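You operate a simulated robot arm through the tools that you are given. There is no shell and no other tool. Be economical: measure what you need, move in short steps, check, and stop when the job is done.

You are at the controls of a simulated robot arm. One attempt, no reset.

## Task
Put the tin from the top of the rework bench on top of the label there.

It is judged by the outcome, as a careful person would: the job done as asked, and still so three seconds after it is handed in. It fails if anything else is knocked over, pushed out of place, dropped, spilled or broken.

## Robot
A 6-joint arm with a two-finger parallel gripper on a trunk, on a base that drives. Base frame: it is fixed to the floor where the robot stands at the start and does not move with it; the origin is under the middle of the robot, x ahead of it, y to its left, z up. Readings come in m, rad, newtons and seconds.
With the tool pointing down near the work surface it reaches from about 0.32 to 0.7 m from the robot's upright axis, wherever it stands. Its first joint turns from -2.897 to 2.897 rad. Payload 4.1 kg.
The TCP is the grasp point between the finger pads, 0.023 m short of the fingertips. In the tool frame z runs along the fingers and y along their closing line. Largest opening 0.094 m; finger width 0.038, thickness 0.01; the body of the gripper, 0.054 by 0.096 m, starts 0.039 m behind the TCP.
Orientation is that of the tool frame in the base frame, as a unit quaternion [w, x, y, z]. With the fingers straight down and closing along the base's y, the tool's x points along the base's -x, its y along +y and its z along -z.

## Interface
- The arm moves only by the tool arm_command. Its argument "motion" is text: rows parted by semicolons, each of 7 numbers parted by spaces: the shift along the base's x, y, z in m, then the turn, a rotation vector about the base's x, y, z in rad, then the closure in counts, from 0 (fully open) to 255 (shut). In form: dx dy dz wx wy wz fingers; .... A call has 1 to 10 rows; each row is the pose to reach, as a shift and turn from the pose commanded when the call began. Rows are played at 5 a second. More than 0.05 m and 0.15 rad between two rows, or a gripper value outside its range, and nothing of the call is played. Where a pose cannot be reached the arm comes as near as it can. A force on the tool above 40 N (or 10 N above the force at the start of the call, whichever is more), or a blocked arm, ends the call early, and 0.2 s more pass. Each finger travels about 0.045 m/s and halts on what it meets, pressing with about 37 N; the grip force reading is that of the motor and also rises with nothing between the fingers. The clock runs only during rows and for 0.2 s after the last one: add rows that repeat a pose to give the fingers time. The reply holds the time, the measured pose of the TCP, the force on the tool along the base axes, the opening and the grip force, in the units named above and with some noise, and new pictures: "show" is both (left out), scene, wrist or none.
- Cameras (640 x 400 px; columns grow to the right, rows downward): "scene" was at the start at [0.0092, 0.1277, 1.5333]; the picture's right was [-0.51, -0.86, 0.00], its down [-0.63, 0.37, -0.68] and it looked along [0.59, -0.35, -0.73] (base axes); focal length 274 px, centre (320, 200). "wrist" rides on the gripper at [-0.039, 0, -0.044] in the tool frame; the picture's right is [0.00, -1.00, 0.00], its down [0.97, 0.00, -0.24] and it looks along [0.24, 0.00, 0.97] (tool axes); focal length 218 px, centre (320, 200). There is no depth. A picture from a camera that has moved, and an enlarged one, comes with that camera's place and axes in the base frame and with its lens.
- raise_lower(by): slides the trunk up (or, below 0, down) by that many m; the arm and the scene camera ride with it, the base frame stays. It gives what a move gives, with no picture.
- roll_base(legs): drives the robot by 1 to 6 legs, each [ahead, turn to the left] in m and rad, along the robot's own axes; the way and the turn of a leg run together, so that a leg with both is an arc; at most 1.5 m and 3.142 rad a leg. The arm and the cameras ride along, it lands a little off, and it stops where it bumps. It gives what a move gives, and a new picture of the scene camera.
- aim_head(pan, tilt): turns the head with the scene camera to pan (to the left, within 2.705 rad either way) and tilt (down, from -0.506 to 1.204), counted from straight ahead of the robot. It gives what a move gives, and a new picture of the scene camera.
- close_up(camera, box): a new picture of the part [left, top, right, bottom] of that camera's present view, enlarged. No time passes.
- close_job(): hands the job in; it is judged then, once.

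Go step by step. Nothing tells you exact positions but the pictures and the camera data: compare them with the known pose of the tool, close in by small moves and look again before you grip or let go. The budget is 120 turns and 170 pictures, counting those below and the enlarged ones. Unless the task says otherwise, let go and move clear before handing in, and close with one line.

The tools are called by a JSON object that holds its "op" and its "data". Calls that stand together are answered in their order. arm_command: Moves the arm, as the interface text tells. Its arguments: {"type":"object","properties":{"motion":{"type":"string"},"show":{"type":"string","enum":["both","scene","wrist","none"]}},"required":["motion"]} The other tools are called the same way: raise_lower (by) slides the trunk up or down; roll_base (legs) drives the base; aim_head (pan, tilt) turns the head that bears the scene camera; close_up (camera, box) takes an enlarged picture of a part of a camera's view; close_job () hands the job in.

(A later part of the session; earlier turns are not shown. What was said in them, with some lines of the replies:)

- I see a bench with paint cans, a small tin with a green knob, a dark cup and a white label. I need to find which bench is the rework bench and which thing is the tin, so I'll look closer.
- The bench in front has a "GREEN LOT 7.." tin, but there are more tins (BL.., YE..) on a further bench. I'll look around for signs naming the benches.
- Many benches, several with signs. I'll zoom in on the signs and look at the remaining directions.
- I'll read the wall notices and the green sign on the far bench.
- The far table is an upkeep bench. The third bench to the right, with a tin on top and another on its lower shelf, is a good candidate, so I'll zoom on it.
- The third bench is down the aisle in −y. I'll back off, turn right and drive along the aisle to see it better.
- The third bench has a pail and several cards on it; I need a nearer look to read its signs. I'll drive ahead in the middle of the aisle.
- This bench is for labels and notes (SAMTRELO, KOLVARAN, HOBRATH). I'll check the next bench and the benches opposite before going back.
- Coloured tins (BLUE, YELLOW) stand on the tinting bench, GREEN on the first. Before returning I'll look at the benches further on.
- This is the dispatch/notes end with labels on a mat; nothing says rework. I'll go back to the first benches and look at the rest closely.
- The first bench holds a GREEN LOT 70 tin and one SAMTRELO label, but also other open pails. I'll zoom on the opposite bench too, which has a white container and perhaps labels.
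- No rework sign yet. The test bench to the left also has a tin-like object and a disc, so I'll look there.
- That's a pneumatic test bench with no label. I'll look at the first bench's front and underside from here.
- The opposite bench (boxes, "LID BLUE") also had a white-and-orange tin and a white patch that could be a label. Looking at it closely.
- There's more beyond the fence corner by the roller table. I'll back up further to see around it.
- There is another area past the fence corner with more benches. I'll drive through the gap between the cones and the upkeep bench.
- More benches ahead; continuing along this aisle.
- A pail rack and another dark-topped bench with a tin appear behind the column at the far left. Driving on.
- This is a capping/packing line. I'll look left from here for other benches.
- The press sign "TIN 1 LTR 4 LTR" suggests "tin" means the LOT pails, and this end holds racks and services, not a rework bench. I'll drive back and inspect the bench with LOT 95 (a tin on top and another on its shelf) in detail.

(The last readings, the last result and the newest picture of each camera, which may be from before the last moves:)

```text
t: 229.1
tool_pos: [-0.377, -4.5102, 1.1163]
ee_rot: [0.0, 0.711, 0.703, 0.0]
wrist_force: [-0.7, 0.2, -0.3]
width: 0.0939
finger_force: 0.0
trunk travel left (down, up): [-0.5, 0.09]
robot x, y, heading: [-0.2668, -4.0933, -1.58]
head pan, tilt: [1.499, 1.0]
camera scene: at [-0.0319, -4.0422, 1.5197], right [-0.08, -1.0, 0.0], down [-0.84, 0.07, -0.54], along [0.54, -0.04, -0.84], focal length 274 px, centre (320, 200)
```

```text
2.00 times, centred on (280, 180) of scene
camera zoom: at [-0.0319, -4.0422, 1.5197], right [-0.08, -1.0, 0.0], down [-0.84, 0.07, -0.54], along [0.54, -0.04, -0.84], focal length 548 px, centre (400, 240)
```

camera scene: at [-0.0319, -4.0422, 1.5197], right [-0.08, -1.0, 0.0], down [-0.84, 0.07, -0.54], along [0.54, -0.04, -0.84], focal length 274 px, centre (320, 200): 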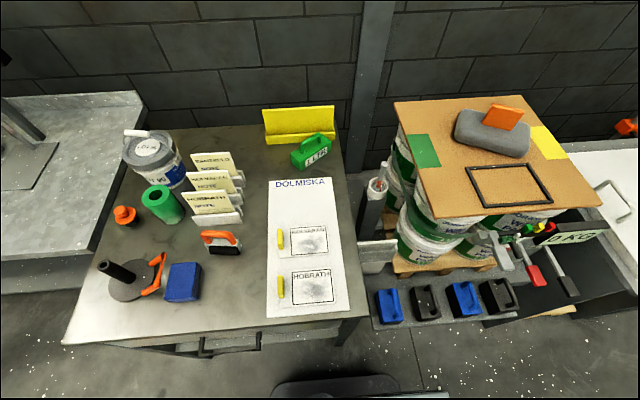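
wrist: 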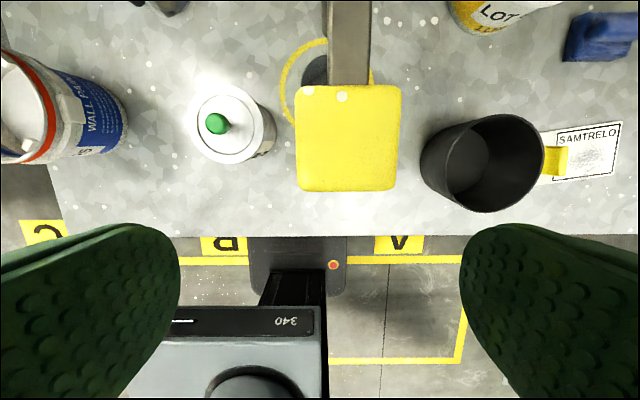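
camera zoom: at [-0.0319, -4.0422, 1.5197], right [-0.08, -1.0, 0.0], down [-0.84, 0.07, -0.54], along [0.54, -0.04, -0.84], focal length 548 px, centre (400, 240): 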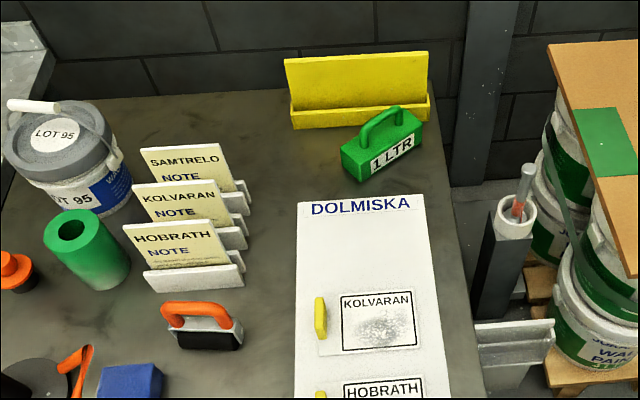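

The DOLMISKA liner has its SAMTRELO slot empty: that label is the one lying on the first bench. So the first bench, with a single label and a single metal tin (GREEN LOT 70), fits "the label there". I'll return to it and check its details.

{"op": "roll_base", "data": {"legs": [[-1.4, 0.03], [-1.4, 0], [-1.0, 0]]}}

{"op": "aim_head", "data": {"pan": 1.5, "tilt": 0.75}}

{"op": "close_up", "data": {"camera": "scene", "box": [0, 120, 320, 320]}}

{"op": "close_up", "data": {"camera": "scene", "box": [320, 120, 640, 320]}}

```text
t: 247.3
tool_pos: [-0.4187, -0.7362, 1.1157]
ee_rot: [0.0, 0.7, 0.714, 0.0]
wrist_force: [0.4, 0.5, 1.2]
width: 0.0941
finger_force: 0.1
trunk travel left (down, up): [-0.5, 0.09]
robot x, y, heading: [-0.3233, -0.316, -1.553]
head pan, tilt: [1.499, 1.0]
camera scene: at [-0.088, -0.2573, 1.5196], right [-0.05, -1.0, 0.0], down [-0.84, 0.04, -0.54], along [0.54, -0.03, -0.84], focal length 274 px, centre (320, 200)
```

scene: 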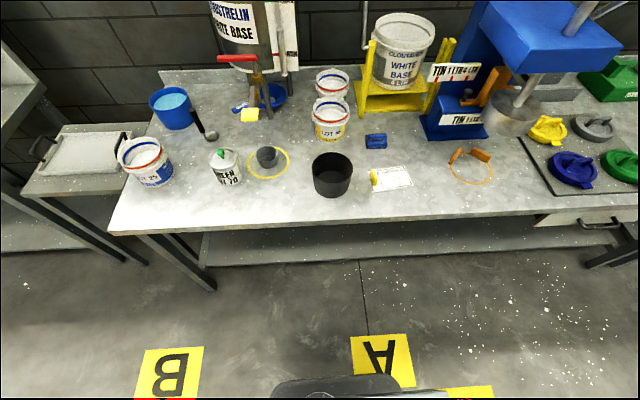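

```text
t: 248.1
tool_pos: [-0.4181, -0.7354, 1.1169]
ee_rot: [-0.001, 0.701, 0.713, 0.0]
wrist_force: [0.4, -0.5, 1.0]
width: 0.0939
finger_force: 0.1
trunk travel left (down, up): [-0.5, 0.09]
robot x, y, heading: [-0.3223, -0.3183, -1.551]
head pan, tilt: [1.499, 0.75]
camera scene: at [-0.0749, -0.2582, 1.5387], right [-0.05, -1.0, 0.0], down [-0.68, 0.04, -0.73], along [0.73, -0.04, -0.68], focal length 274 px, centre (320, 200)
```

scene: 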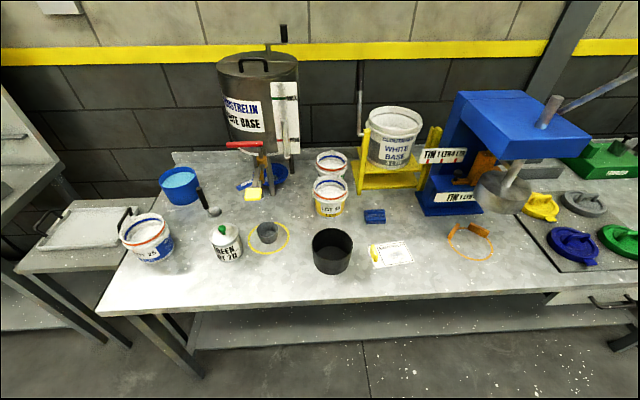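

```text
2.00 times, centred on (160, 220) of scene
camera zoom: at [-0.0749, -0.2582, 1.5387], right [-0.05, -1.0, 0.0], down [-0.68, 0.04, -0.73], along [0.73, -0.04, -0.68], focal length 548 px, centre (640, 160)
```

zoom: 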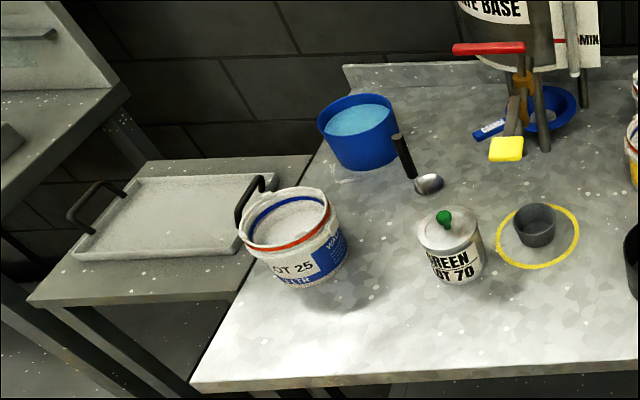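

```text
2.00 times, centred on (480, 220) of scene
camera zoom: at [-0.0749, -0.2582, 1.5387], right [-0.05, -1.0, 0.0], down [-0.68, 0.04, -0.73], along [0.73, -0.04, -0.68], focal length 548 px, centre (0, 160)
```

zoom: 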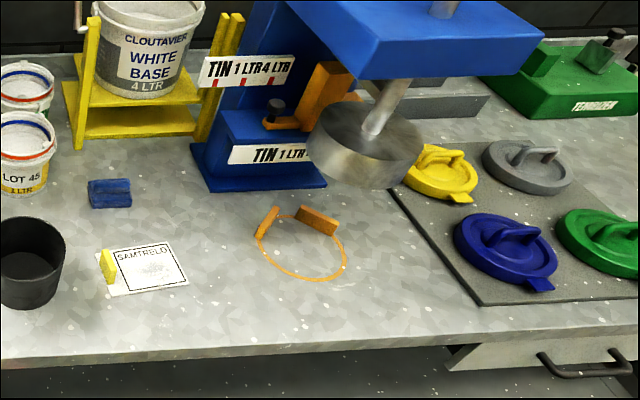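

Everything unique (one metal tin with lid, one label) is on this bench: tin at about (0.48, 0.01), SAMTRELO label at about (0.45, −0.525). I'll turn to face the bench and pull up midway between them.

{"op": "roll_base", "data": {"legs": [[0, 1.551], [0.3, 0]]}}

{"op": "aim_head", "data": {"pan": 0.0, "tilt": 0.95}}

```text
t: 253.9
tool_pos: [0.3966, -0.4122, 1.1162]
ee_rot: [0.0, -0.005, 1.0, 0.0]
wrist_force: [1.2, -0.3, 0.5]
width: 0.0938
finger_force: 0.0
trunk travel left (down, up): [-0.5, 0.09]
robot x, y, heading: [-0.0218, -0.3153, 0.013]
head pan, tilt: [1.499, 0.75]
camera scene: at [-0.0786, -0.065, 1.5387], right [1.0, -0.06, 0.0], down [-0.04, -0.68, -0.73], along [0.04, 0.73, -0.68], focal length 274 px, centre (320, 200)
```

scene: 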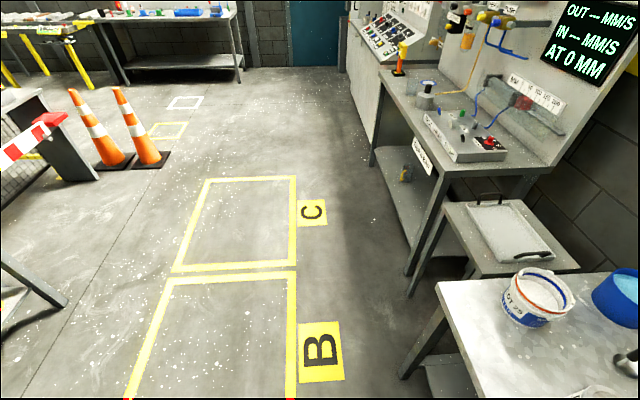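

```text
t: 255.5
tool_pos: [0.396, -0.4106, 1.1165]
ee_rot: [0.0, -0.005, 1.0, 0.0]
wrist_force: [-0.1, 0.4, -0.4]
width: 0.0939
finger_force: 0.0
trunk travel left (down, up): [-0.5, 0.09]
robot x, y, heading: [-0.0236, -0.3149, 0.011]
head pan, tilt: [0.0, 0.949]
camera scene: at [-0.0112, -0.1468, 1.5232], right [0.01, -1.0, 0.0], down [-0.81, -0.01, -0.58], along [0.58, 0.01, -0.81], focal length 274 px, centre (320, 200)
```

scene: 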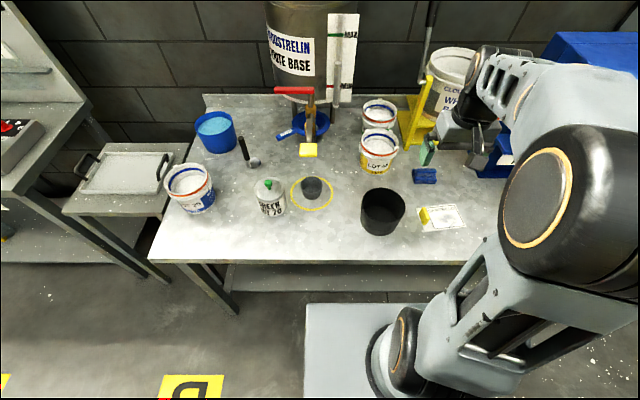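

The arm is in place; the valve lever's yellow pad overhangs at about (0.46, −0.11, 1.07), so I'll sweep the gripper around in front of it and stop above the tin.

{"op": "arm_command", "data": {"motion": "-0.03 0.03 0 0 0 0 0; -0.04 0.08 0 0 0 0 0; -0.04 0.13 0 0 0 0 0; -0.04 0.18 0 0 0 0 0; -0.04 0.23 0 0 0 0 0; -0.04 0.28 0 0 0 0 0; -0.04 0.33 0 0 0 0 0; -0.03 0.38 0 0 0 0 0; 0.0 0.41 0 0 0 0 0; 0.04 0.424 0 0 0 0 0"}}

```text
refused: row 2 steps farther than a row can; nothing moved
```

The step was slightly too long; I'll shorten it.

{"op": "arm_command", "data": {"motion": "-0.03 0.03 0 0 0 0 0; -0.04 0.075 0 0 0 0 0; -0.04 0.124 0 0 0 0 0; -0.04 0.173 0 0 0 0 0; -0.04 0.222 0 0 0 0 0; -0.04 0.271 0 0 0 0 0; -0.04 0.32 0 0 0 0 0; -0.03 0.365 0 0 0 0 0; 0.0 0.4 0 0 0 0 0; 0.04 0.424 0 0 0 0 0"}}

```text
t: 257.7
tool_pos: [0.4361, 0.0127, 1.1153]
ee_rot: [-0.001, -0.005, 1.0, -0.001]
wrist_force: [0.8, 0.4, 0.6]
width: 0.0939
finger_force: 0.0
trunk travel left (down, up): [-0.5, 0.09]
robot x, y, heading: [-0.0195, -0.3163, 0.017]
head pan, tilt: [0.0, 0.949]
camera scene: at [-0.0106, -0.1463, 1.5231], right [0.01, -1.0, 0.0], down [-0.81, -0.01, -0.58], along [0.58, 0.01, -0.81], focal length 274 px, centre (320, 200)
camera wrist: at [0.4751, 0.0132, 1.1585], right [0.01, -1.0, 0.0], down [-0.97, -0.01, 0.24], along [-0.24, 0.0, -0.97], focal length 218 px, centre (320, 200)
```

scene: 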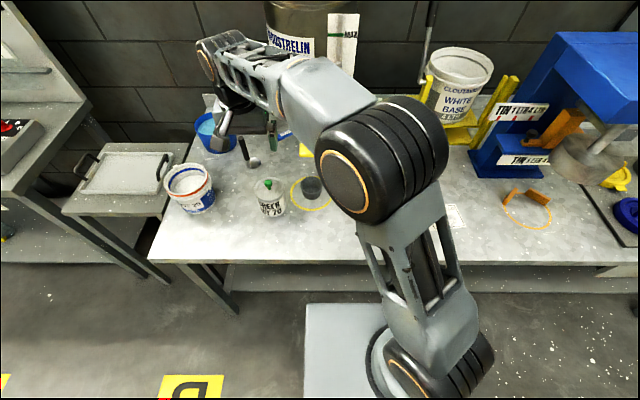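
wrist: 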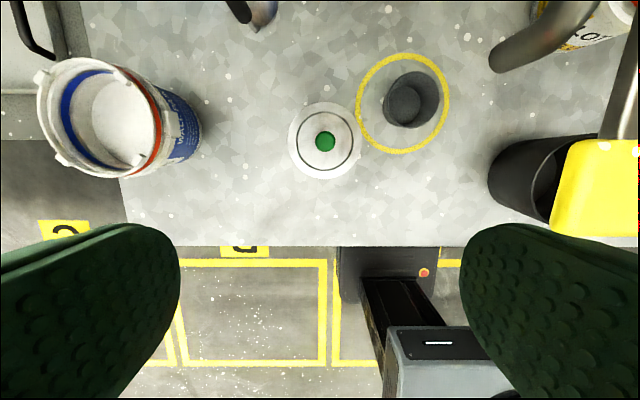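

The tin's lid centre sits at about (0.481, 0.007), lid height ~0.895, diameter ~0.085. I'll centre over it and come partway down.

{"op": "arm_command", "data": {"motion": "0.045 -0.006 0 0 0 0 0; 0.045 -0.006 -0.045 0 0 0 0; 0.045 -0.006 -0.09 0 0 0 0; 0.045 -0.006 -0.12 0 0 0 0; 0.045 -0.006 -0.12 0 0 0 0"}}

```text
t: 258.9
tool_pos: [0.4816, 0.0056, 0.9959]
ee_rot: [0.0, -0.004, 1.0, -0.001]
wrist_force: [0.2, -0.7, -0.1]
width: 0.094
finger_force: 0.1
trunk travel left (down, up): [-0.5, 0.09]
robot x, y, heading: [-0.0236, -0.3144, 0.01]
head pan, tilt: [0.0, 0.949]
camera scene: at [-0.0112, -0.1467, 1.5232], right [0.01, -1.0, 0.0], down [-0.81, -0.01, -0.58], along [0.58, 0.01, -0.81], focal length 274 px, centre (320, 200)
camera wrist: at [0.5201, 0.0059, 1.0394], right [0.01, -1.0, 0.0], down [-0.97, -0.01, 0.24], along [-0.24, 0.0, -0.97], focal length 218 px, centre (320, 200)
```

scene: 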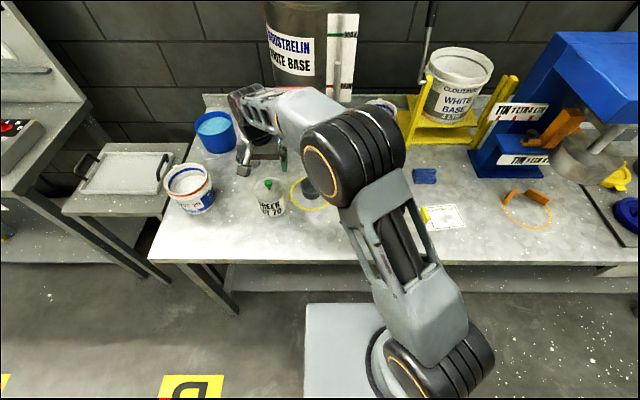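
wrist: 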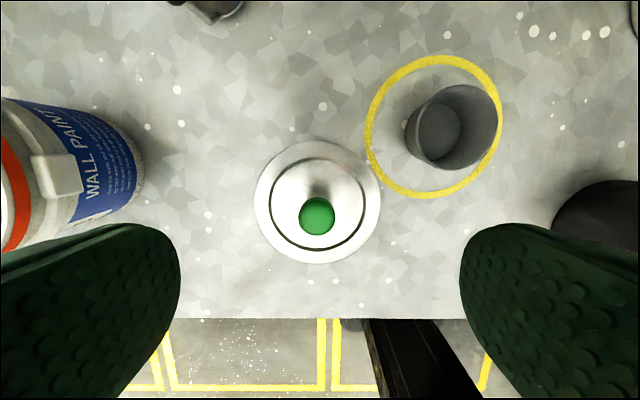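

Refined: lid at z≈0.901, diameter ≈0.083, centre (0.484, 0.0075), knob top ≈0.935. Fingers straddle it with ~5 mm each side; descending with small correction.

{"op": "arm_command", "data": {"motion": "0.0024 0.002 0 0 0 0 0; 0.0024 0.002 -0.03 0 0 0 0; 0.0024 0.002 -0.06 0 0 0 0; 0.0024 0.002 -0.08 0 0 0 0; 0.0024 0.002 -0.08 0 0 0 0"}}

```text
t: 260.1
tool_pos: [0.483, 0.0079, 0.915]
ee_rot: [0.0, -0.005, 1.0, -0.001]
wrist_force: [0.0, -0.1, -0.8]
width: 0.094
finger_force: 0.1
trunk travel left (down, up): [-0.5, 0.09]
robot x, y, heading: [-0.0229, -0.3139, 0.008]
head pan, tilt: [0.0, 0.949]
camera scene: at [-0.0111, -0.1467, 1.5232], right [0.01, -1.0, 0.0], down [-0.81, -0.01, -0.58], along [0.58, 0.01, -0.81], focal length 274 px, centre (320, 200)
camera wrist: at [0.5222, 0.0088, 0.9593], right [0.01, -1.0, 0.0], down [-0.97, -0.01, 0.24], along [-0.24, 0.0, -0.97], focal length 218 px, centre (320, 200)
```

scene: 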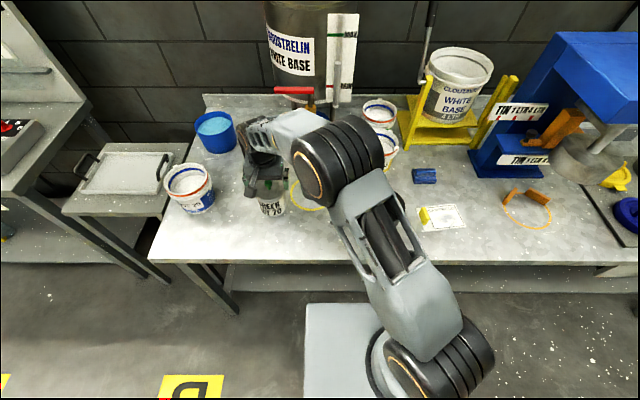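
wrist: 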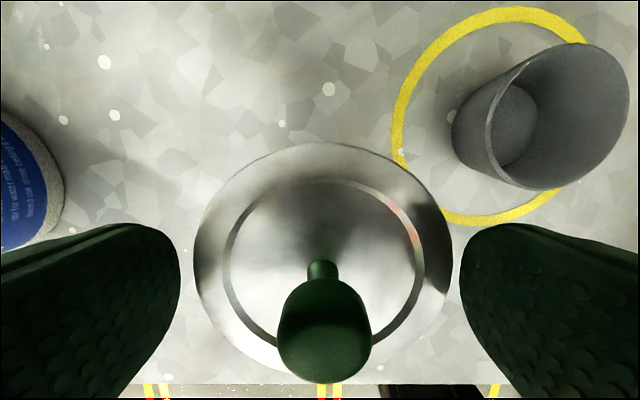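

Well centred. The last bit down to TCP z≈0.898, leaving the knob clear of the palm, then close.

{"op": "arm_command", "data": {"motion": "0.002 0 -0.009 0 0 0 0; 0.002 0 -0.017 0 0 0 0; 0.002 0 -0.017 0 0 0 0; 0.002 0 -0.017 0 0 0 100; 0.002 0 -0.017 0 0 0 200; 0.002 0 -0.017 0 0 0 255; 0.002 0 -0.017 0 0 0 255; 0.002 0 -0.017 0 0 0 255", "show": "wrist"}}

```text
t: 261.9
tool_pos: [0.4853, 0.008, 0.8987]
ee_rot: [0.0, -0.005, 1.0, -0.001]
wrist_force: [0.1, -1.2, -0.6]
width: 0.0861
finger_force: 36.9
trunk travel left (down, up): [-0.5, 0.09]
robot x, y, heading: [-0.0232, -0.3115, 0.011]
head pan, tilt: [0.0, 0.949]
camera wrist: at [0.5249, 0.0084, 0.9427], right [0.01, -1.0, 0.0], down [-0.97, -0.01, 0.24], along [-0.24, 0.0, -0.97], focal length 218 px, centre (320, 200)
```

wrist: 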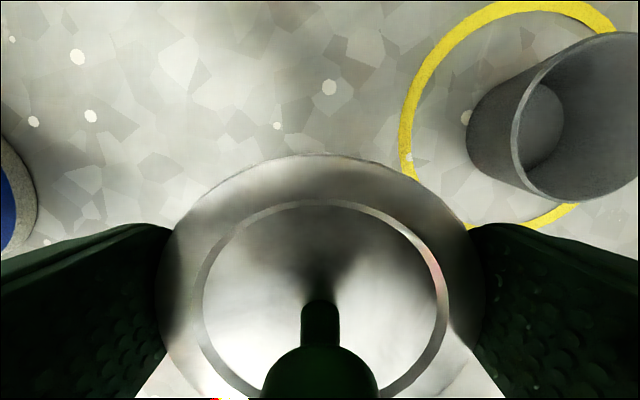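

Gripped at 0.086 m. A slow small lift to check.

{"op": "arm_command", "data": {"motion": "0 0 0.01 0 0 0 255; 0 0 0.03 0 0 0 255; 0 0 0.05 0 0 0 255; 0 0 0.05 0 0 0 255"}}

```text
t: 262.9
tool_pos: [0.485, 0.0076, 0.949]
ee_rot: [-0.001, -0.005, 1.0, -0.001]
wrist_force: [0.4, -0.1, -5.7]
width: 0.0189
finger_force: 36.6
trunk travel left (down, up): [-0.5, 0.09]
robot x, y, heading: [-0.0197, -0.3126, 0.009]
head pan, tilt: [0.0, 0.949]
camera scene: at [-0.0109, -0.1466, 1.5231], right [0.01, -1.0, 0.0], down [-0.81, -0.01, -0.58], along [0.58, 0.01, -0.81], focal length 274 px, centre (320, 200)
camera wrist: at [0.5248, 0.0085, 0.9928], right [0.01, -1.0, 0.0], down [-0.97, -0.01, 0.24], along [-0.24, 0.0, -0.97], focal length 218 px, centre (320, 200)
```

scene: 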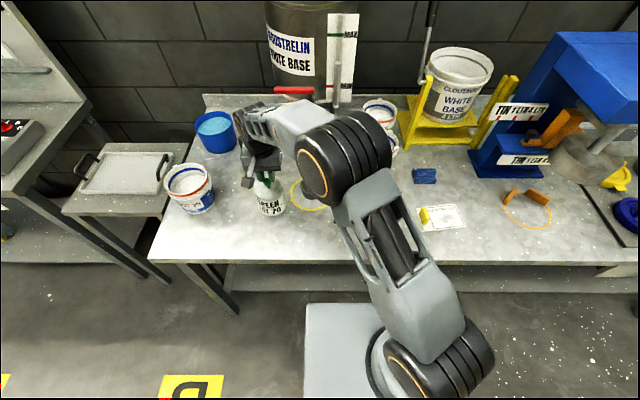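
wrist: 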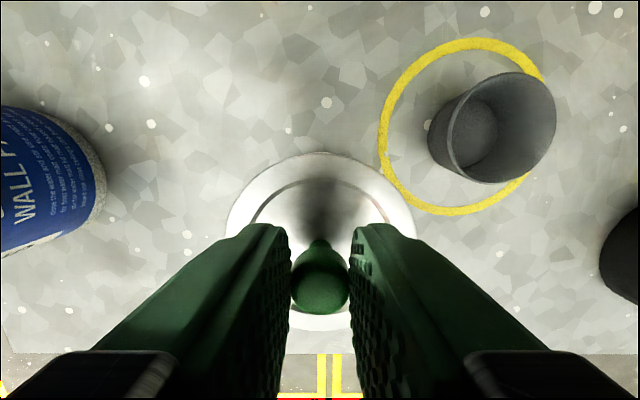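

The pads slipped off the tin's shoulder and have now closed on the knob, with ~5 N load. I'll lift 1 cm more and check whether the whole tin rises with it.

{"op": "arm_command", "data": {"motion": "0 0 0.005 0 0 0 255; 0 0 0.01 0 0 0 255; 0 0 0.01 0 0 0 255", "show": "wrist"}}

{"op": "close_up", "data": {"camera": "scene", "box": [200, 130, 340, 230]}}

```text
t: 263.7
tool_pos: [0.4861, 0.0085, 0.9584]
ee_rot: [-0.001, -0.007, 1.0, 0.0]
wrist_force: [0.2, -1.3, -4.5]
width: 0.0192
finger_force: 37.3
trunk travel left (down, up): [-0.5, 0.09]
robot x, y, heading: [-0.0211, -0.3141, 0.011]
head pan, tilt: [0.0, 0.949]
camera wrist: at [0.5248, 0.0088, 1.0026], right [0.01, -1.0, 0.0], down [-0.97, -0.01, 0.24], along [-0.24, 0.0, -0.97], focal length 218 px, centre (320, 200)
```

wrist: 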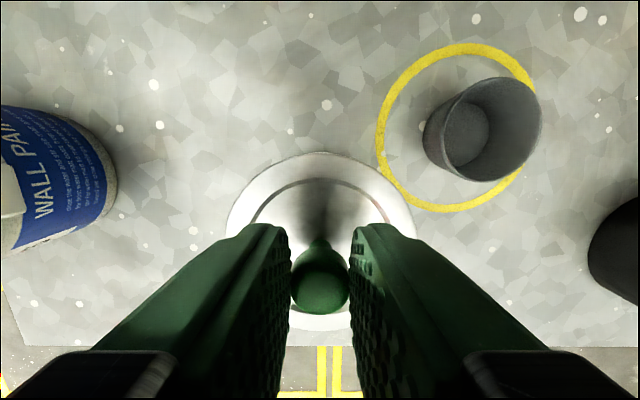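

```text
4.00 times, centred on (270, 180) of scene
camera zoom: at [-0.0108, -0.1465, 1.5231], right [0.01, -1.0, 0.0], down [-0.81, -0.01, -0.58], along [0.58, 0.01, -0.81], focal length 1096 px, centre (520, 280)
```

zoom: 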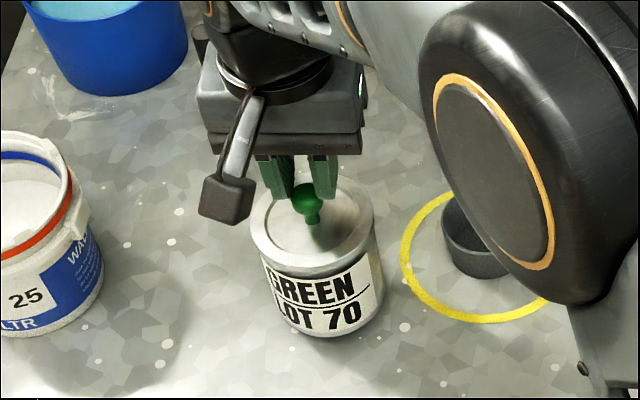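

The whole tin rises with the gripper, held by the knob near the fingertips. I'll set it back down gently and take the knob deeper in the pads.

{"op": "arm_command", "data": {"motion": "0 0 -0.004 0 0 0 255; 0 0 -0.008 0 0 0 255; 0 0 -0.011 0 0 0 255; 0 0 -0.011 0 0 0 255", "show": "none"}}

{"op": "close_up", "data": {"camera": "scene", "box": [200, 130, 340, 230]}}

```text
t: 264.7
tool_pos: [0.4851, 0.009, 0.9481]
ee_rot: [0.0, -0.006, 1.0, -0.001]
wrist_force: [-1.1, 0.0, -4.7]
width: 0.0186
finger_force: 37.0
trunk travel left (down, up): [-0.5, 0.09]
robot x, y, heading: [-0.0211, -0.3121, 0.013]
head pan, tilt: [0.0, 0.949]
```

```text
4.00 times, centred on (270, 180) of scene
camera zoom: at [-0.0108, -0.1465, 1.5232], right [0.01, -1.0, 0.0], down [-0.81, -0.01, -0.58], along [0.58, 0.01, -0.81], focal length 1096 px, centre (520, 280)
```

zoom: 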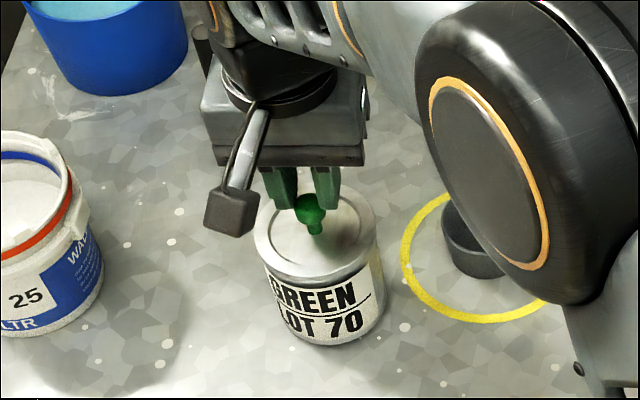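

Still hanging; lowering a few more millimetres until the load comes off.

{"op": "arm_command", "data": {"motion": "0 0 -0.002 0 0 0 255; 0 0 -0.003 0 0 0 255; 0 0 -0.003 0 0 0 255", "show": "none"}}

{"op": "arm_command", "data": {"motion": "0 0 -0.001 0 0 0 255; 0 0 -0.002 0 0 0 255; 0 0 -0.002 0 0 0 255", "show": "none"}}

```text
t: 265.5
tool_pos: [0.4855, 0.0087, 0.9446]
ee_rot: [-0.002, -0.005, 1.0, -0.001]
wrist_force: [0.1, 0.6, -4.4]
width: 0.0189
finger_force: 36.9
trunk travel left (down, up): [-0.5, 0.09]
robot x, y, heading: [-0.0203, -0.3109, 0.012]
head pan, tilt: [0.0, 0.949]
```

```text
t: 266.3
tool_pos: [0.4859, 0.0082, 0.9416]
ee_rot: [0.0, -0.005, 1.0, -0.001]
wrist_force: [-0.1, -0.5, -5.7]
width: 0.019
finger_force: 37.3
trunk travel left (down, up): [-0.5, 0.09]
robot x, y, heading: [-0.021, -0.3125, 0.011]
head pan, tilt: [0.0, 0.949]
```

{"op": "arm_command", "data": {"motion": "0 0 -0.001 0 0 0 255; 0 0 -0.002 0 0 0 255; 0 0 -0.002 0 0 0 255", "show": "none"}}

{"op": "arm_command", "data": {"motion": "0 0 -0.001 0 0 0 255; 0 0 -0.002 0 0 0 255; 0 0 -0.002 0 0 0 255", "show": "none"}}

{"op": "arm_command", "data": {"motion": "0 0 -0.001 0 0 0 255; 0 0 -0.002 0 0 0 255; 0 0 -0.002 0 0 0 255", "show": "wrist"}}

```text
t: 267.1
tool_pos: [0.4851, 0.0077, 0.9408]
ee_rot: [0.0, -0.006, 1.0, 0.0]
wrist_force: [-0.7, -1.9, -0.2]
width: 0.0188
finger_force: 37.2
trunk travel left (down, up): [-0.5, 0.09]
robot x, y, heading: [-0.0201, -0.3151, 0.014]
head pan, tilt: [0.0, 0.949]
```

```text
t: 267.9
tool_pos: [0.4862, 0.0079, 0.9413]
ee_rot: [0.001, -0.005, 1.0, 0.001]
wrist_force: [-0.2, -2.6, 13.7]
width: 0.0193
finger_force: 36.7
trunk travel left (down, up): [-0.5, 0.09]
robot x, y, heading: [-0.0223, -0.3134, 0.015]
head pan, tilt: [0.0, 0.949]
```

```text
t: 268.7
tool_pos: [0.4856, 0.0073, 0.9409]
ee_rot: [0.003, -0.006, 1.0, 0.002]
wrist_force: [4.0, -1.4, 36.3]
width: 0.0194
finger_force: 36.5
trunk travel left (down, up): [-0.5, 0.09]
robot x, y, heading: [-0.0225, -0.3094, 0.011]
head pan, tilt: [0.0, 0.949]
camera wrist: at [0.5239, 0.0076, 0.9848], right [0.01, -1.0, 0.0], down [-0.97, -0.01, 0.23], along [-0.23, 0.0, -0.97], focal length 218 px, centre (320, 200)
```

wrist: 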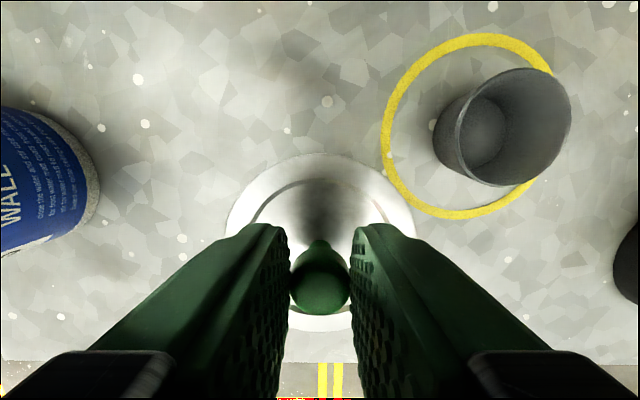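

The tin is back on the bench. I'll relieve the pressure, open a little, go 11 mm lower and regrip the knob deeper.

{"op": "arm_command", "data": {"motion": "0 0 0.004 0 0 0 255; 0 0 0.004 0 0 0 160; 0 0 0.004 0 0 0 160; 0 0 -0.003 0 0 0 160; 0 0 -0.007 0 0 0 160; 0 0 -0.007 0 0 0 160; 0 0 -0.007 0 0 0 255; 0 0 -0.007 0 0 0 255; 0 0 -0.007 0 0 0 255"}}

```text
t: 270.7
tool_pos: [0.4858, 0.0069, 0.9301]
ee_rot: [0.0, -0.004, 1.0, -0.001]
wrist_force: [0.2, -1.4, -0.6]
width: 0.0192
finger_force: 37.0
trunk travel left (down, up): [-0.5, 0.09]
robot x, y, heading: [-0.0186, -0.3102, 0.008]
head pan, tilt: [0.0, 0.949]
camera scene: at [-0.0111, -0.1469, 1.5232], right [0.01, -1.0, 0.0], down [-0.81, -0.01, -0.58], along [0.58, 0.01, -0.81], focal length 274 px, centre (320, 200)
camera wrist: at [0.5244, 0.0082, 0.9738], right [0.01, -1.0, 0.0], down [-0.97, -0.01, 0.24], along [-0.24, 0.0, -0.97], focal length 218 px, centre (320, 200)
```

scene: 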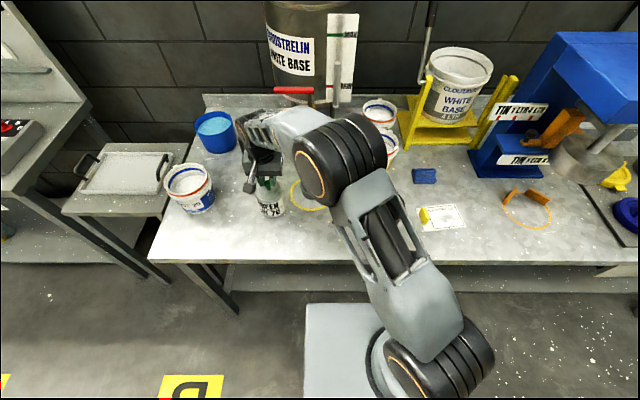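
wrist: 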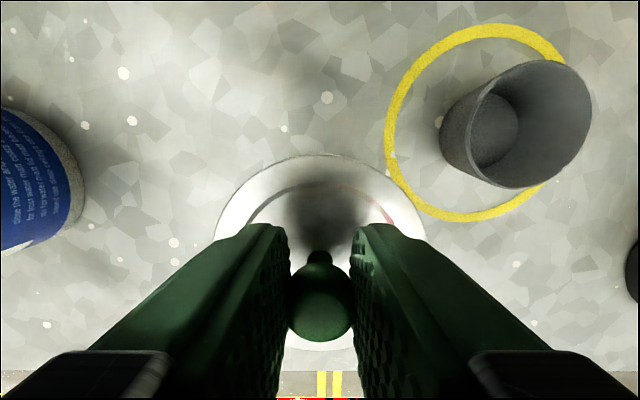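

Good deep grip. Now a closer look at the label for its exact place.

{"op": "close_up", "data": {"camera": "scene", "box": [390, 170, 490, 240]}}

{"op": "arm_command", "data": {"motion": "0 0 0.03 0 0 0 255; -0.01 0 0.07 0 0 0 255; -0.03 0 0.1 0 0 0 255; -0.07 0 0.12 0 0 0 255; -0.11 0 0.12 0 0 0 255; -0.115 0 0.12 0 0 0 255"}}

```text
5.71 times, centred on (440, 205) of scene
camera zoom: at [-0.0111, -0.1469, 1.5232], right [0.01, -1.0, 0.0], down [-0.81, -0.01, -0.58], along [0.58, 0.01, -0.81], focal length 1566 px, centre (-366, 171)
```

zoom: 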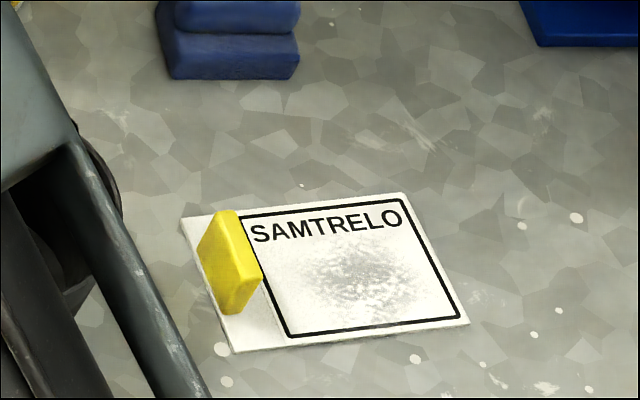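

```text
t: 272.1
tool_pos: [0.3698, 0.0073, 1.0518]
ee_rot: [0.0, -0.005, 1.0, -0.001]
wrist_force: [0.7, 0.9, -5.1]
width: 0.0192
finger_force: 36.8
trunk travel left (down, up): [-0.5, 0.09]
robot x, y, heading: [-0.0195, -0.3118, 0.013]
head pan, tilt: [0.0, 0.949]
camera scene: at [-0.011, -0.1465, 1.5231], right [0.01, -1.0, 0.0], down [-0.81, -0.01, -0.58], along [0.58, 0.01, -0.81], focal length 274 px, centre (320, 200)
camera wrist: at [0.4092, 0.008, 1.0946], right [0.01, -1.0, 0.0], down [-0.97, -0.01, 0.24], along [-0.24, 0.0, -0.97], focal length 218 px, centre (320, 200)
```

scene: 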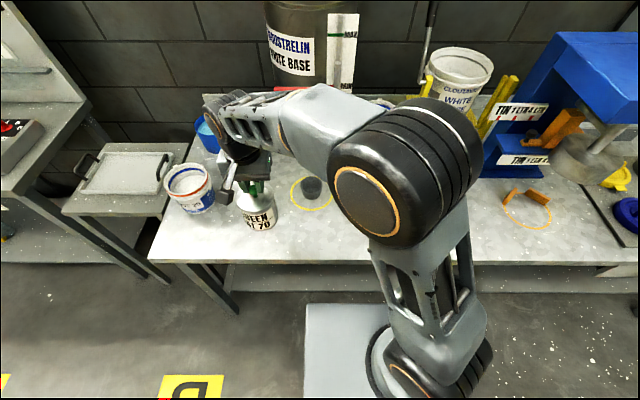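
wrist: 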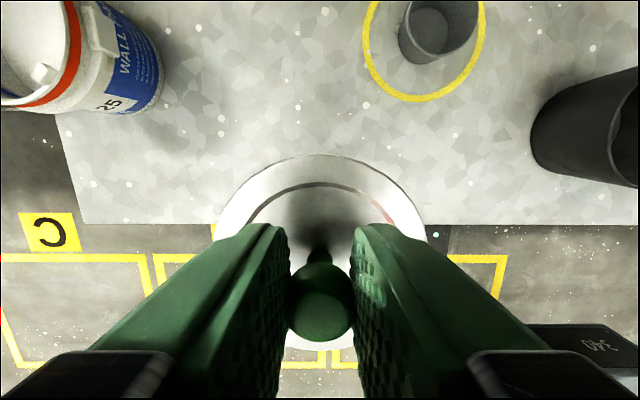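

The tin hangs straight. Label box centre ≈(0.448, −0.53), with the yellow tab's edge near y≈−0.48, so I'll aim at (0.449, −0.537). Sweeping around in front of the lever, high enough over the cup.

{"op": "arm_command", "data": {"motion": "-0.015 0 0.038 0 0 0 255; -0.015 -0.045 0.04 0 0 0 255; -0.015 -0.09 0.04 0 0 0 255; -0.015 -0.135 0.04 0 0 0 255; -0.015 -0.18 0.04 0 0 0 255; -0.015 -0.225 0.04 0 0 0 255; -0.015 -0.27 0.04 0 0 0 255; -0.015 -0.315 0.04 0 0 0 255; -0.015 -0.36 0.04 0 0 0 255; -0.015 -0.405 0.04 0 0 0 255", "show": "scene"}}

{"op": "arm_command", "data": {"motion": "0 -0.045 0 0 0 0 255; 0.02 -0.09 0 0 0 0 255; 0.05 -0.125 0 0 0 0 255; 0.08 -0.14 0 0 0 0 255; 0.094 -0.14 0 0 0 0 255; 0.094 -0.14 0 0 0 0 255"}}

```text
t: 274.3
tool_pos: [0.3561, -0.3977, 1.0893]
ee_rot: [0.0, -0.005, 1.0, 0.0]
wrist_force: [0.4, -0.1, -4.3]
width: 0.0194
finger_force: 36.9
trunk travel left (down, up): [-0.5, 0.09]
robot x, y, heading: [-0.0225, -0.3119, 0.007]
head pan, tilt: [0.0, 0.949]
camera scene: at [-0.0109, -0.1474, 1.5233], right [0.01, -1.0, 0.0], down [-0.81, -0.01, -0.58], along [0.58, 0.01, -0.81], focal length 274 px, centre (320, 200)
```

scene: 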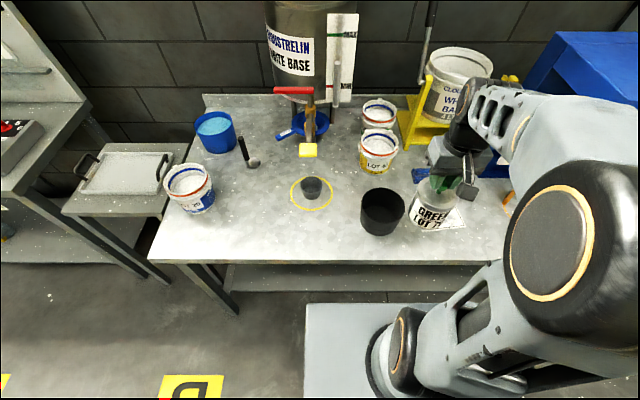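

```text
t: 275.7
tool_pos: [0.4502, -0.5363, 1.091]
ee_rot: [0.0, -0.005, 1.0, 0.0]
wrist_force: [0.4, 0.5, -4.2]
width: 0.0194
finger_force: 37.0
trunk travel left (down, up): [-0.5, 0.09]
robot x, y, heading: [-0.0268, -0.3099, 0.012]
head pan, tilt: [0.0, 0.949]
camera scene: at [-0.0109, -0.1471, 1.5232], right [0.01, -1.0, 0.0], down [-0.81, -0.01, -0.58], along [0.58, 0.01, -0.81], focal length 274 px, centre (320, 200)
camera wrist: at [0.4891, -0.5364, 1.1334], right [0.01, -1.0, 0.0], down [-0.97, -0.01, 0.24], along [-0.24, 0.0, -0.97], focal length 218 px, centre (320, 200)
```

scene: 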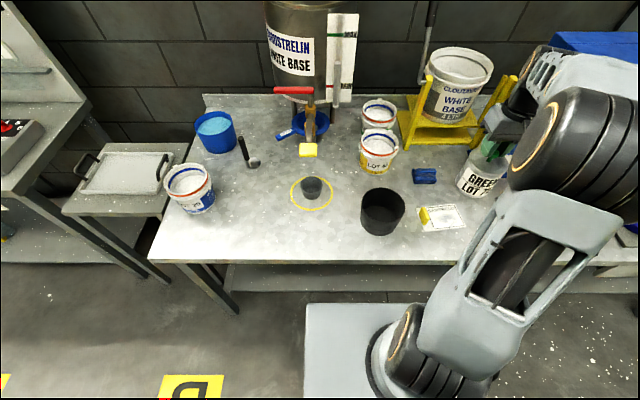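
wrist: 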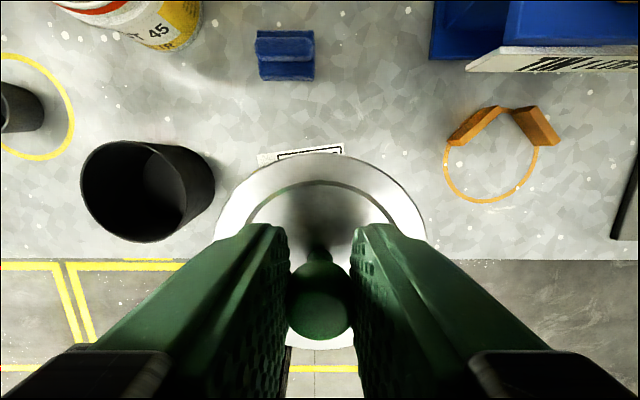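

The wrist and scene estimates of the label agree. Descending to just above it.

{"op": "arm_command", "data": {"motion": "-0.001 -0.001 -0.04 0 0 0 255; -0.001 -0.001 -0.08 0 0 0 255; -0.001 -0.001 -0.115 0 0 0 255; -0.001 -0.001 -0.14 0 0 0 255; -0.001 -0.001 -0.14 0 0 0 255"}}

{"op": "close_up", "data": {"camera": "scene", "box": [380, 150, 500, 240]}}

```text
t: 276.9
tool_pos: [0.4482, -0.5385, 0.9509]
ee_rot: [-0.001, -0.006, 1.0, 0.0]
wrist_force: [0.6, 0.0, -3.9]
width: 0.0195
finger_force: 36.6
trunk travel left (down, up): [-0.5, 0.09]
robot x, y, heading: [-0.0249, -0.3121, 0.008]
head pan, tilt: [0.0, 0.949]
camera scene: at [-0.0108, -0.1472, 1.5232], right [0.01, -1.0, 0.0], down [-0.81, -0.01, -0.58], along [0.58, 0.01, -0.81], focal length 274 px, centre (320, 200)
camera wrist: at [0.4869, -0.5375, 0.9931], right [0.01, -1.0, 0.0], down [-0.97, -0.01, 0.24], along [-0.24, 0.0, -0.97], focal length 218 px, centre (320, 200)
```

scene: 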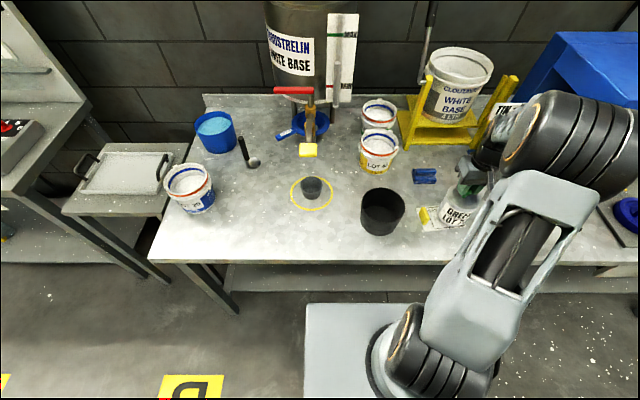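
wrist: 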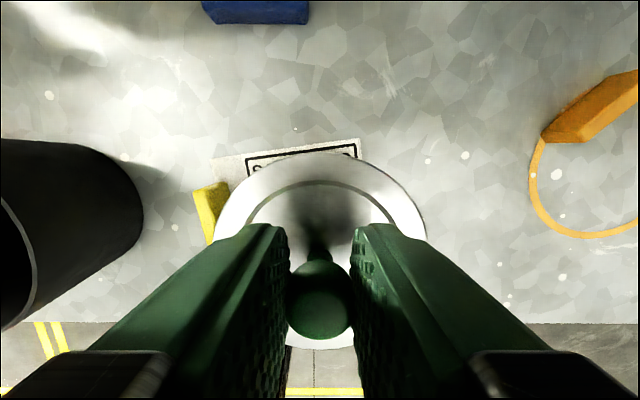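

```text
4.44 times, centred on (440, 195) of scene
camera zoom: at [-0.0108, -0.1472, 1.5232], right [0.01, -1.0, 0.0], down [-0.81, -0.01, -0.58], along [0.58, 0.01, -0.81], focal length 1218 px, centre (-213, 222)
```

zoom: 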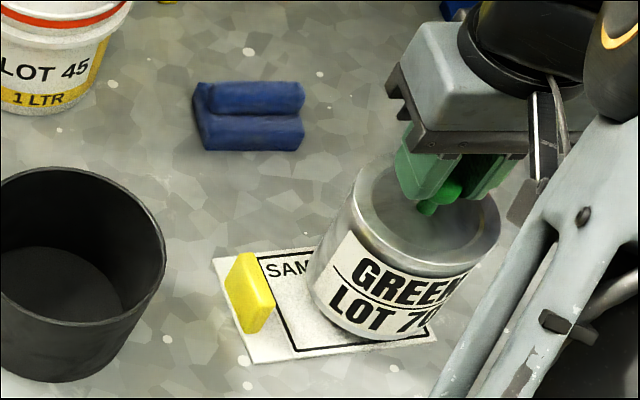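

Lined up over the label with clearance from the yellow tab. Lowering gently.

{"op": "arm_command", "data": {"motion": "0 0.003 -0.006 0 0 0 255; 0 0.003 -0.012 0 0 0 255; 0 0.003 -0.016 0 0 0 255; 0 0.003 -0.016 0 0 0 255", "show": "none"}}

{"op": "arm_command", "data": {"motion": "0 0 -0.001 0 0 0 255; 0 0 -0.002 0 0 0 255; 0 0 -0.002 0 0 0 255", "show": "none"}}

{"op": "arm_command", "data": {"motion": "0 0 -0.001 0 0 0 255; 0 0 -0.002 0 0 0 255; 0 0 -0.002 0 0 0 255", "show": "none"}}

```text
t: 277.9
tool_pos: [0.4478, -0.5353, 0.9349]
ee_rot: [0.0, -0.006, 1.0, -0.001]
wrist_force: [0.2, 0.7, -0.7]
width: 0.0195
finger_force: 36.9
trunk travel left (down, up): [-0.5, 0.09]
robot x, y, heading: [-0.023, -0.3139, 0.011]
head pan, tilt: [0.0, 0.949]
```

```text
t: 278.7
tool_pos: [0.448, -0.5357, 0.9327]
ee_rot: [0.002, -0.006, 1.0, -0.002]
wrist_force: [-0.8, 0.6, 17.4]
width: 0.0195
finger_force: 37.0
trunk travel left (down, up): [-0.5, 0.09]
robot x, y, heading: [-0.0207, -0.3119, 0.007]
head pan, tilt: [0.0, 0.949]
```

```text
t: 279.5
tool_pos: [0.4485, -0.5361, 0.9346]
ee_rot: [0.004, -0.005, 1.0, -0.002]
wrist_force: [-5.0, 2.7, 17.9]
width: 0.0192
finger_force: 37.2
trunk travel left (down, up): [-0.5, 0.09]
robot x, y, heading: [-0.0248, -0.3134, 0.015]
head pan, tilt: [0.0, 0.949]
stopped in row 3: the force on the tool passed its limit (the readings are from after the stop); the commanded pose is now the measured one
```

The tin has touched down. I'll check, then open the fingers.

{"op": "arm_command", "data": {"motion": "0 0 0 0 0 0 255; 0 0 0 0 0 0 200; 0 0 0 0 0 0 130; 0 0 0 0 0 0 130; 0 0 0 0 0 0 130"}}

{"op": "close_up", "data": {"camera": "scene", "box": [380, 150, 500, 240]}}

```text
t: 280.7
tool_pos: [0.4494, -0.5348, 0.9319]
ee_rot: [0.003, -0.005, 1.0, -0.002]
wrist_force: [0.4, -0.2, 0.0]
width: 0.0461
finger_force: 0.1
trunk travel left (down, up): [-0.5, 0.09]
robot x, y, heading: [-0.0227, -0.313, 0.013]
head pan, tilt: [0.0, 0.949]
camera scene: at [-0.0112, -0.147, 1.5232], right [0.01, -1.0, 0.0], down [-0.81, -0.01, -0.58], along [0.58, 0.01, -0.81], focal length 274 px, centre (320, 200)
camera wrist: at [0.4882, -0.5354, 0.9756], right [0.01, -1.0, 0.0], down [-0.97, -0.01, 0.24], along [-0.24, -0.01, -0.97], focal length 218 px, centre (320, 200)
```

scene: 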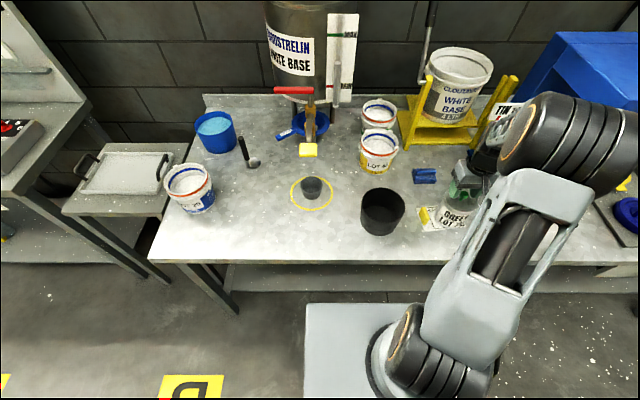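
wrist: 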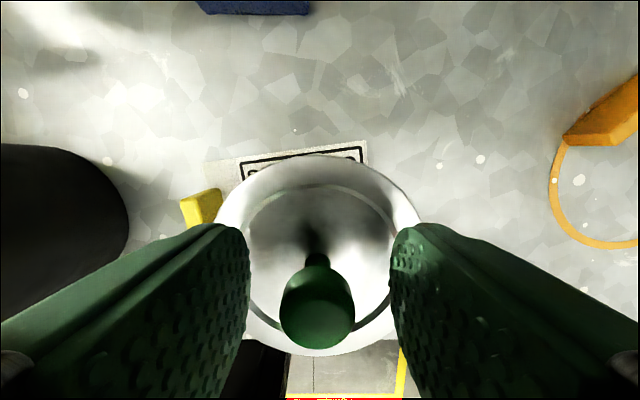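

```text
4.44 times, centred on (440, 195) of scene
camera zoom: at [-0.0112, -0.147, 1.5232], right [0.01, -1.0, 0.0], down [-0.81, -0.01, -0.58], along [0.58, 0.01, -0.81], focal length 1218 px, centre (-213, 222)
```

zoom: 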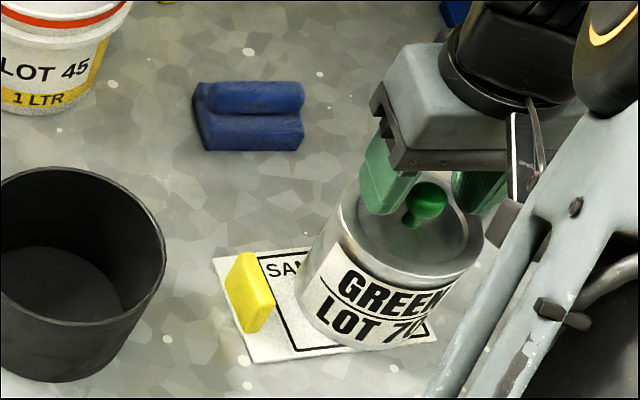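

Released, the tin stands upright on the label. I'll raise the gripper straight up and move clear to check the result.

{"op": "arm_command", "data": {"motion": "0 0 0.03 0 0 0 130; 0 0 0.07 0 0 0 130; 0 0 0.11 0 0 0 130; 0 0 0.15 0 0 0 130; -0.03 0 0.17 0 0 0 130; -0.06 0.02 0.17 0 0 0 130; -0.07 0.06 0.17 0 0 0 130; -0.07 0.1 0.17 0 0 0 130; -0.07 0.1 0.17 0 0 0 130"}}

{"op": "close_up", "data": {"camera": "wrist", "box": [280, 0, 640, 225]}}

```text
t: 282.7
tool_pos: [0.3802, -0.4343, 1.1021]
ee_rot: [0.002, -0.005, 1.0, -0.002]
wrist_force: [-0.1, 0.1, -0.6]
width: 0.0461
finger_force: 0.0
trunk travel left (down, up): [-0.5, 0.09]
robot x, y, heading: [-0.0194, -0.3162, 0.009]
head pan, tilt: [0.0, 0.949]
camera scene: at [-0.0112, -0.1468, 1.5232], right [0.01, -1.0, 0.0], down [-0.81, -0.01, -0.58], along [0.58, 0.01, -0.81], focal length 274 px, centre (320, 200)
camera wrist: at [0.4181, -0.4344, 1.1462], right [0.01, -1.0, 0.0], down [-0.97, -0.01, 0.24], along [-0.24, -0.01, -0.97], focal length 218 px, centre (320, 200)
```

scene: 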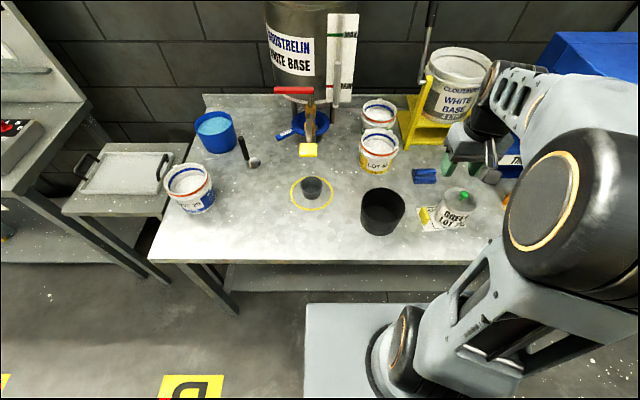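
wrist: 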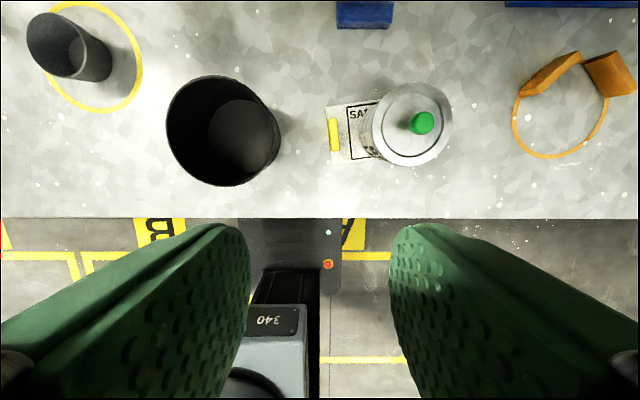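

```text
1.78 times, centred on (460, 112) of wrist
camera zoom: at [0.4181, -0.4344, 1.1462], right [0.01, -1.0, 0.0], down [-0.97, -0.01, 0.24], along [-0.24, -0.01, -0.97], focal length 388 px, centre (71, 356)
```

zoom: 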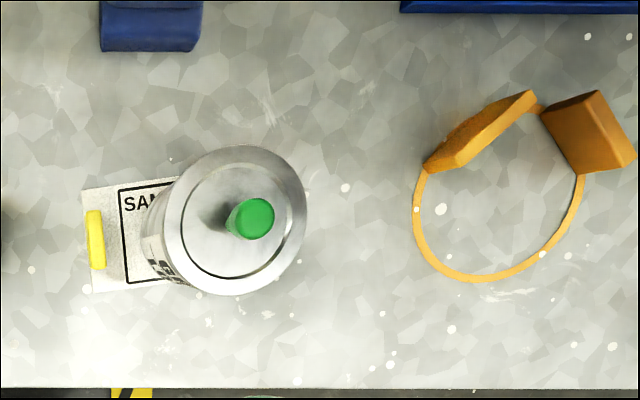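

The tin stands upright on the SAMTRELO label, the other objects look untouched, and the gripper is clear. I'm handing in.

{"op": "close_job", "data": {}}

```text
The job is handed in.
```

The GREEN LOT 70 tin is standing upright on the SAMTRELO label, and nothing else looks moved; no bench is marked "rework", so I took it to be the first bench, the only one with a single label and one metal tin.
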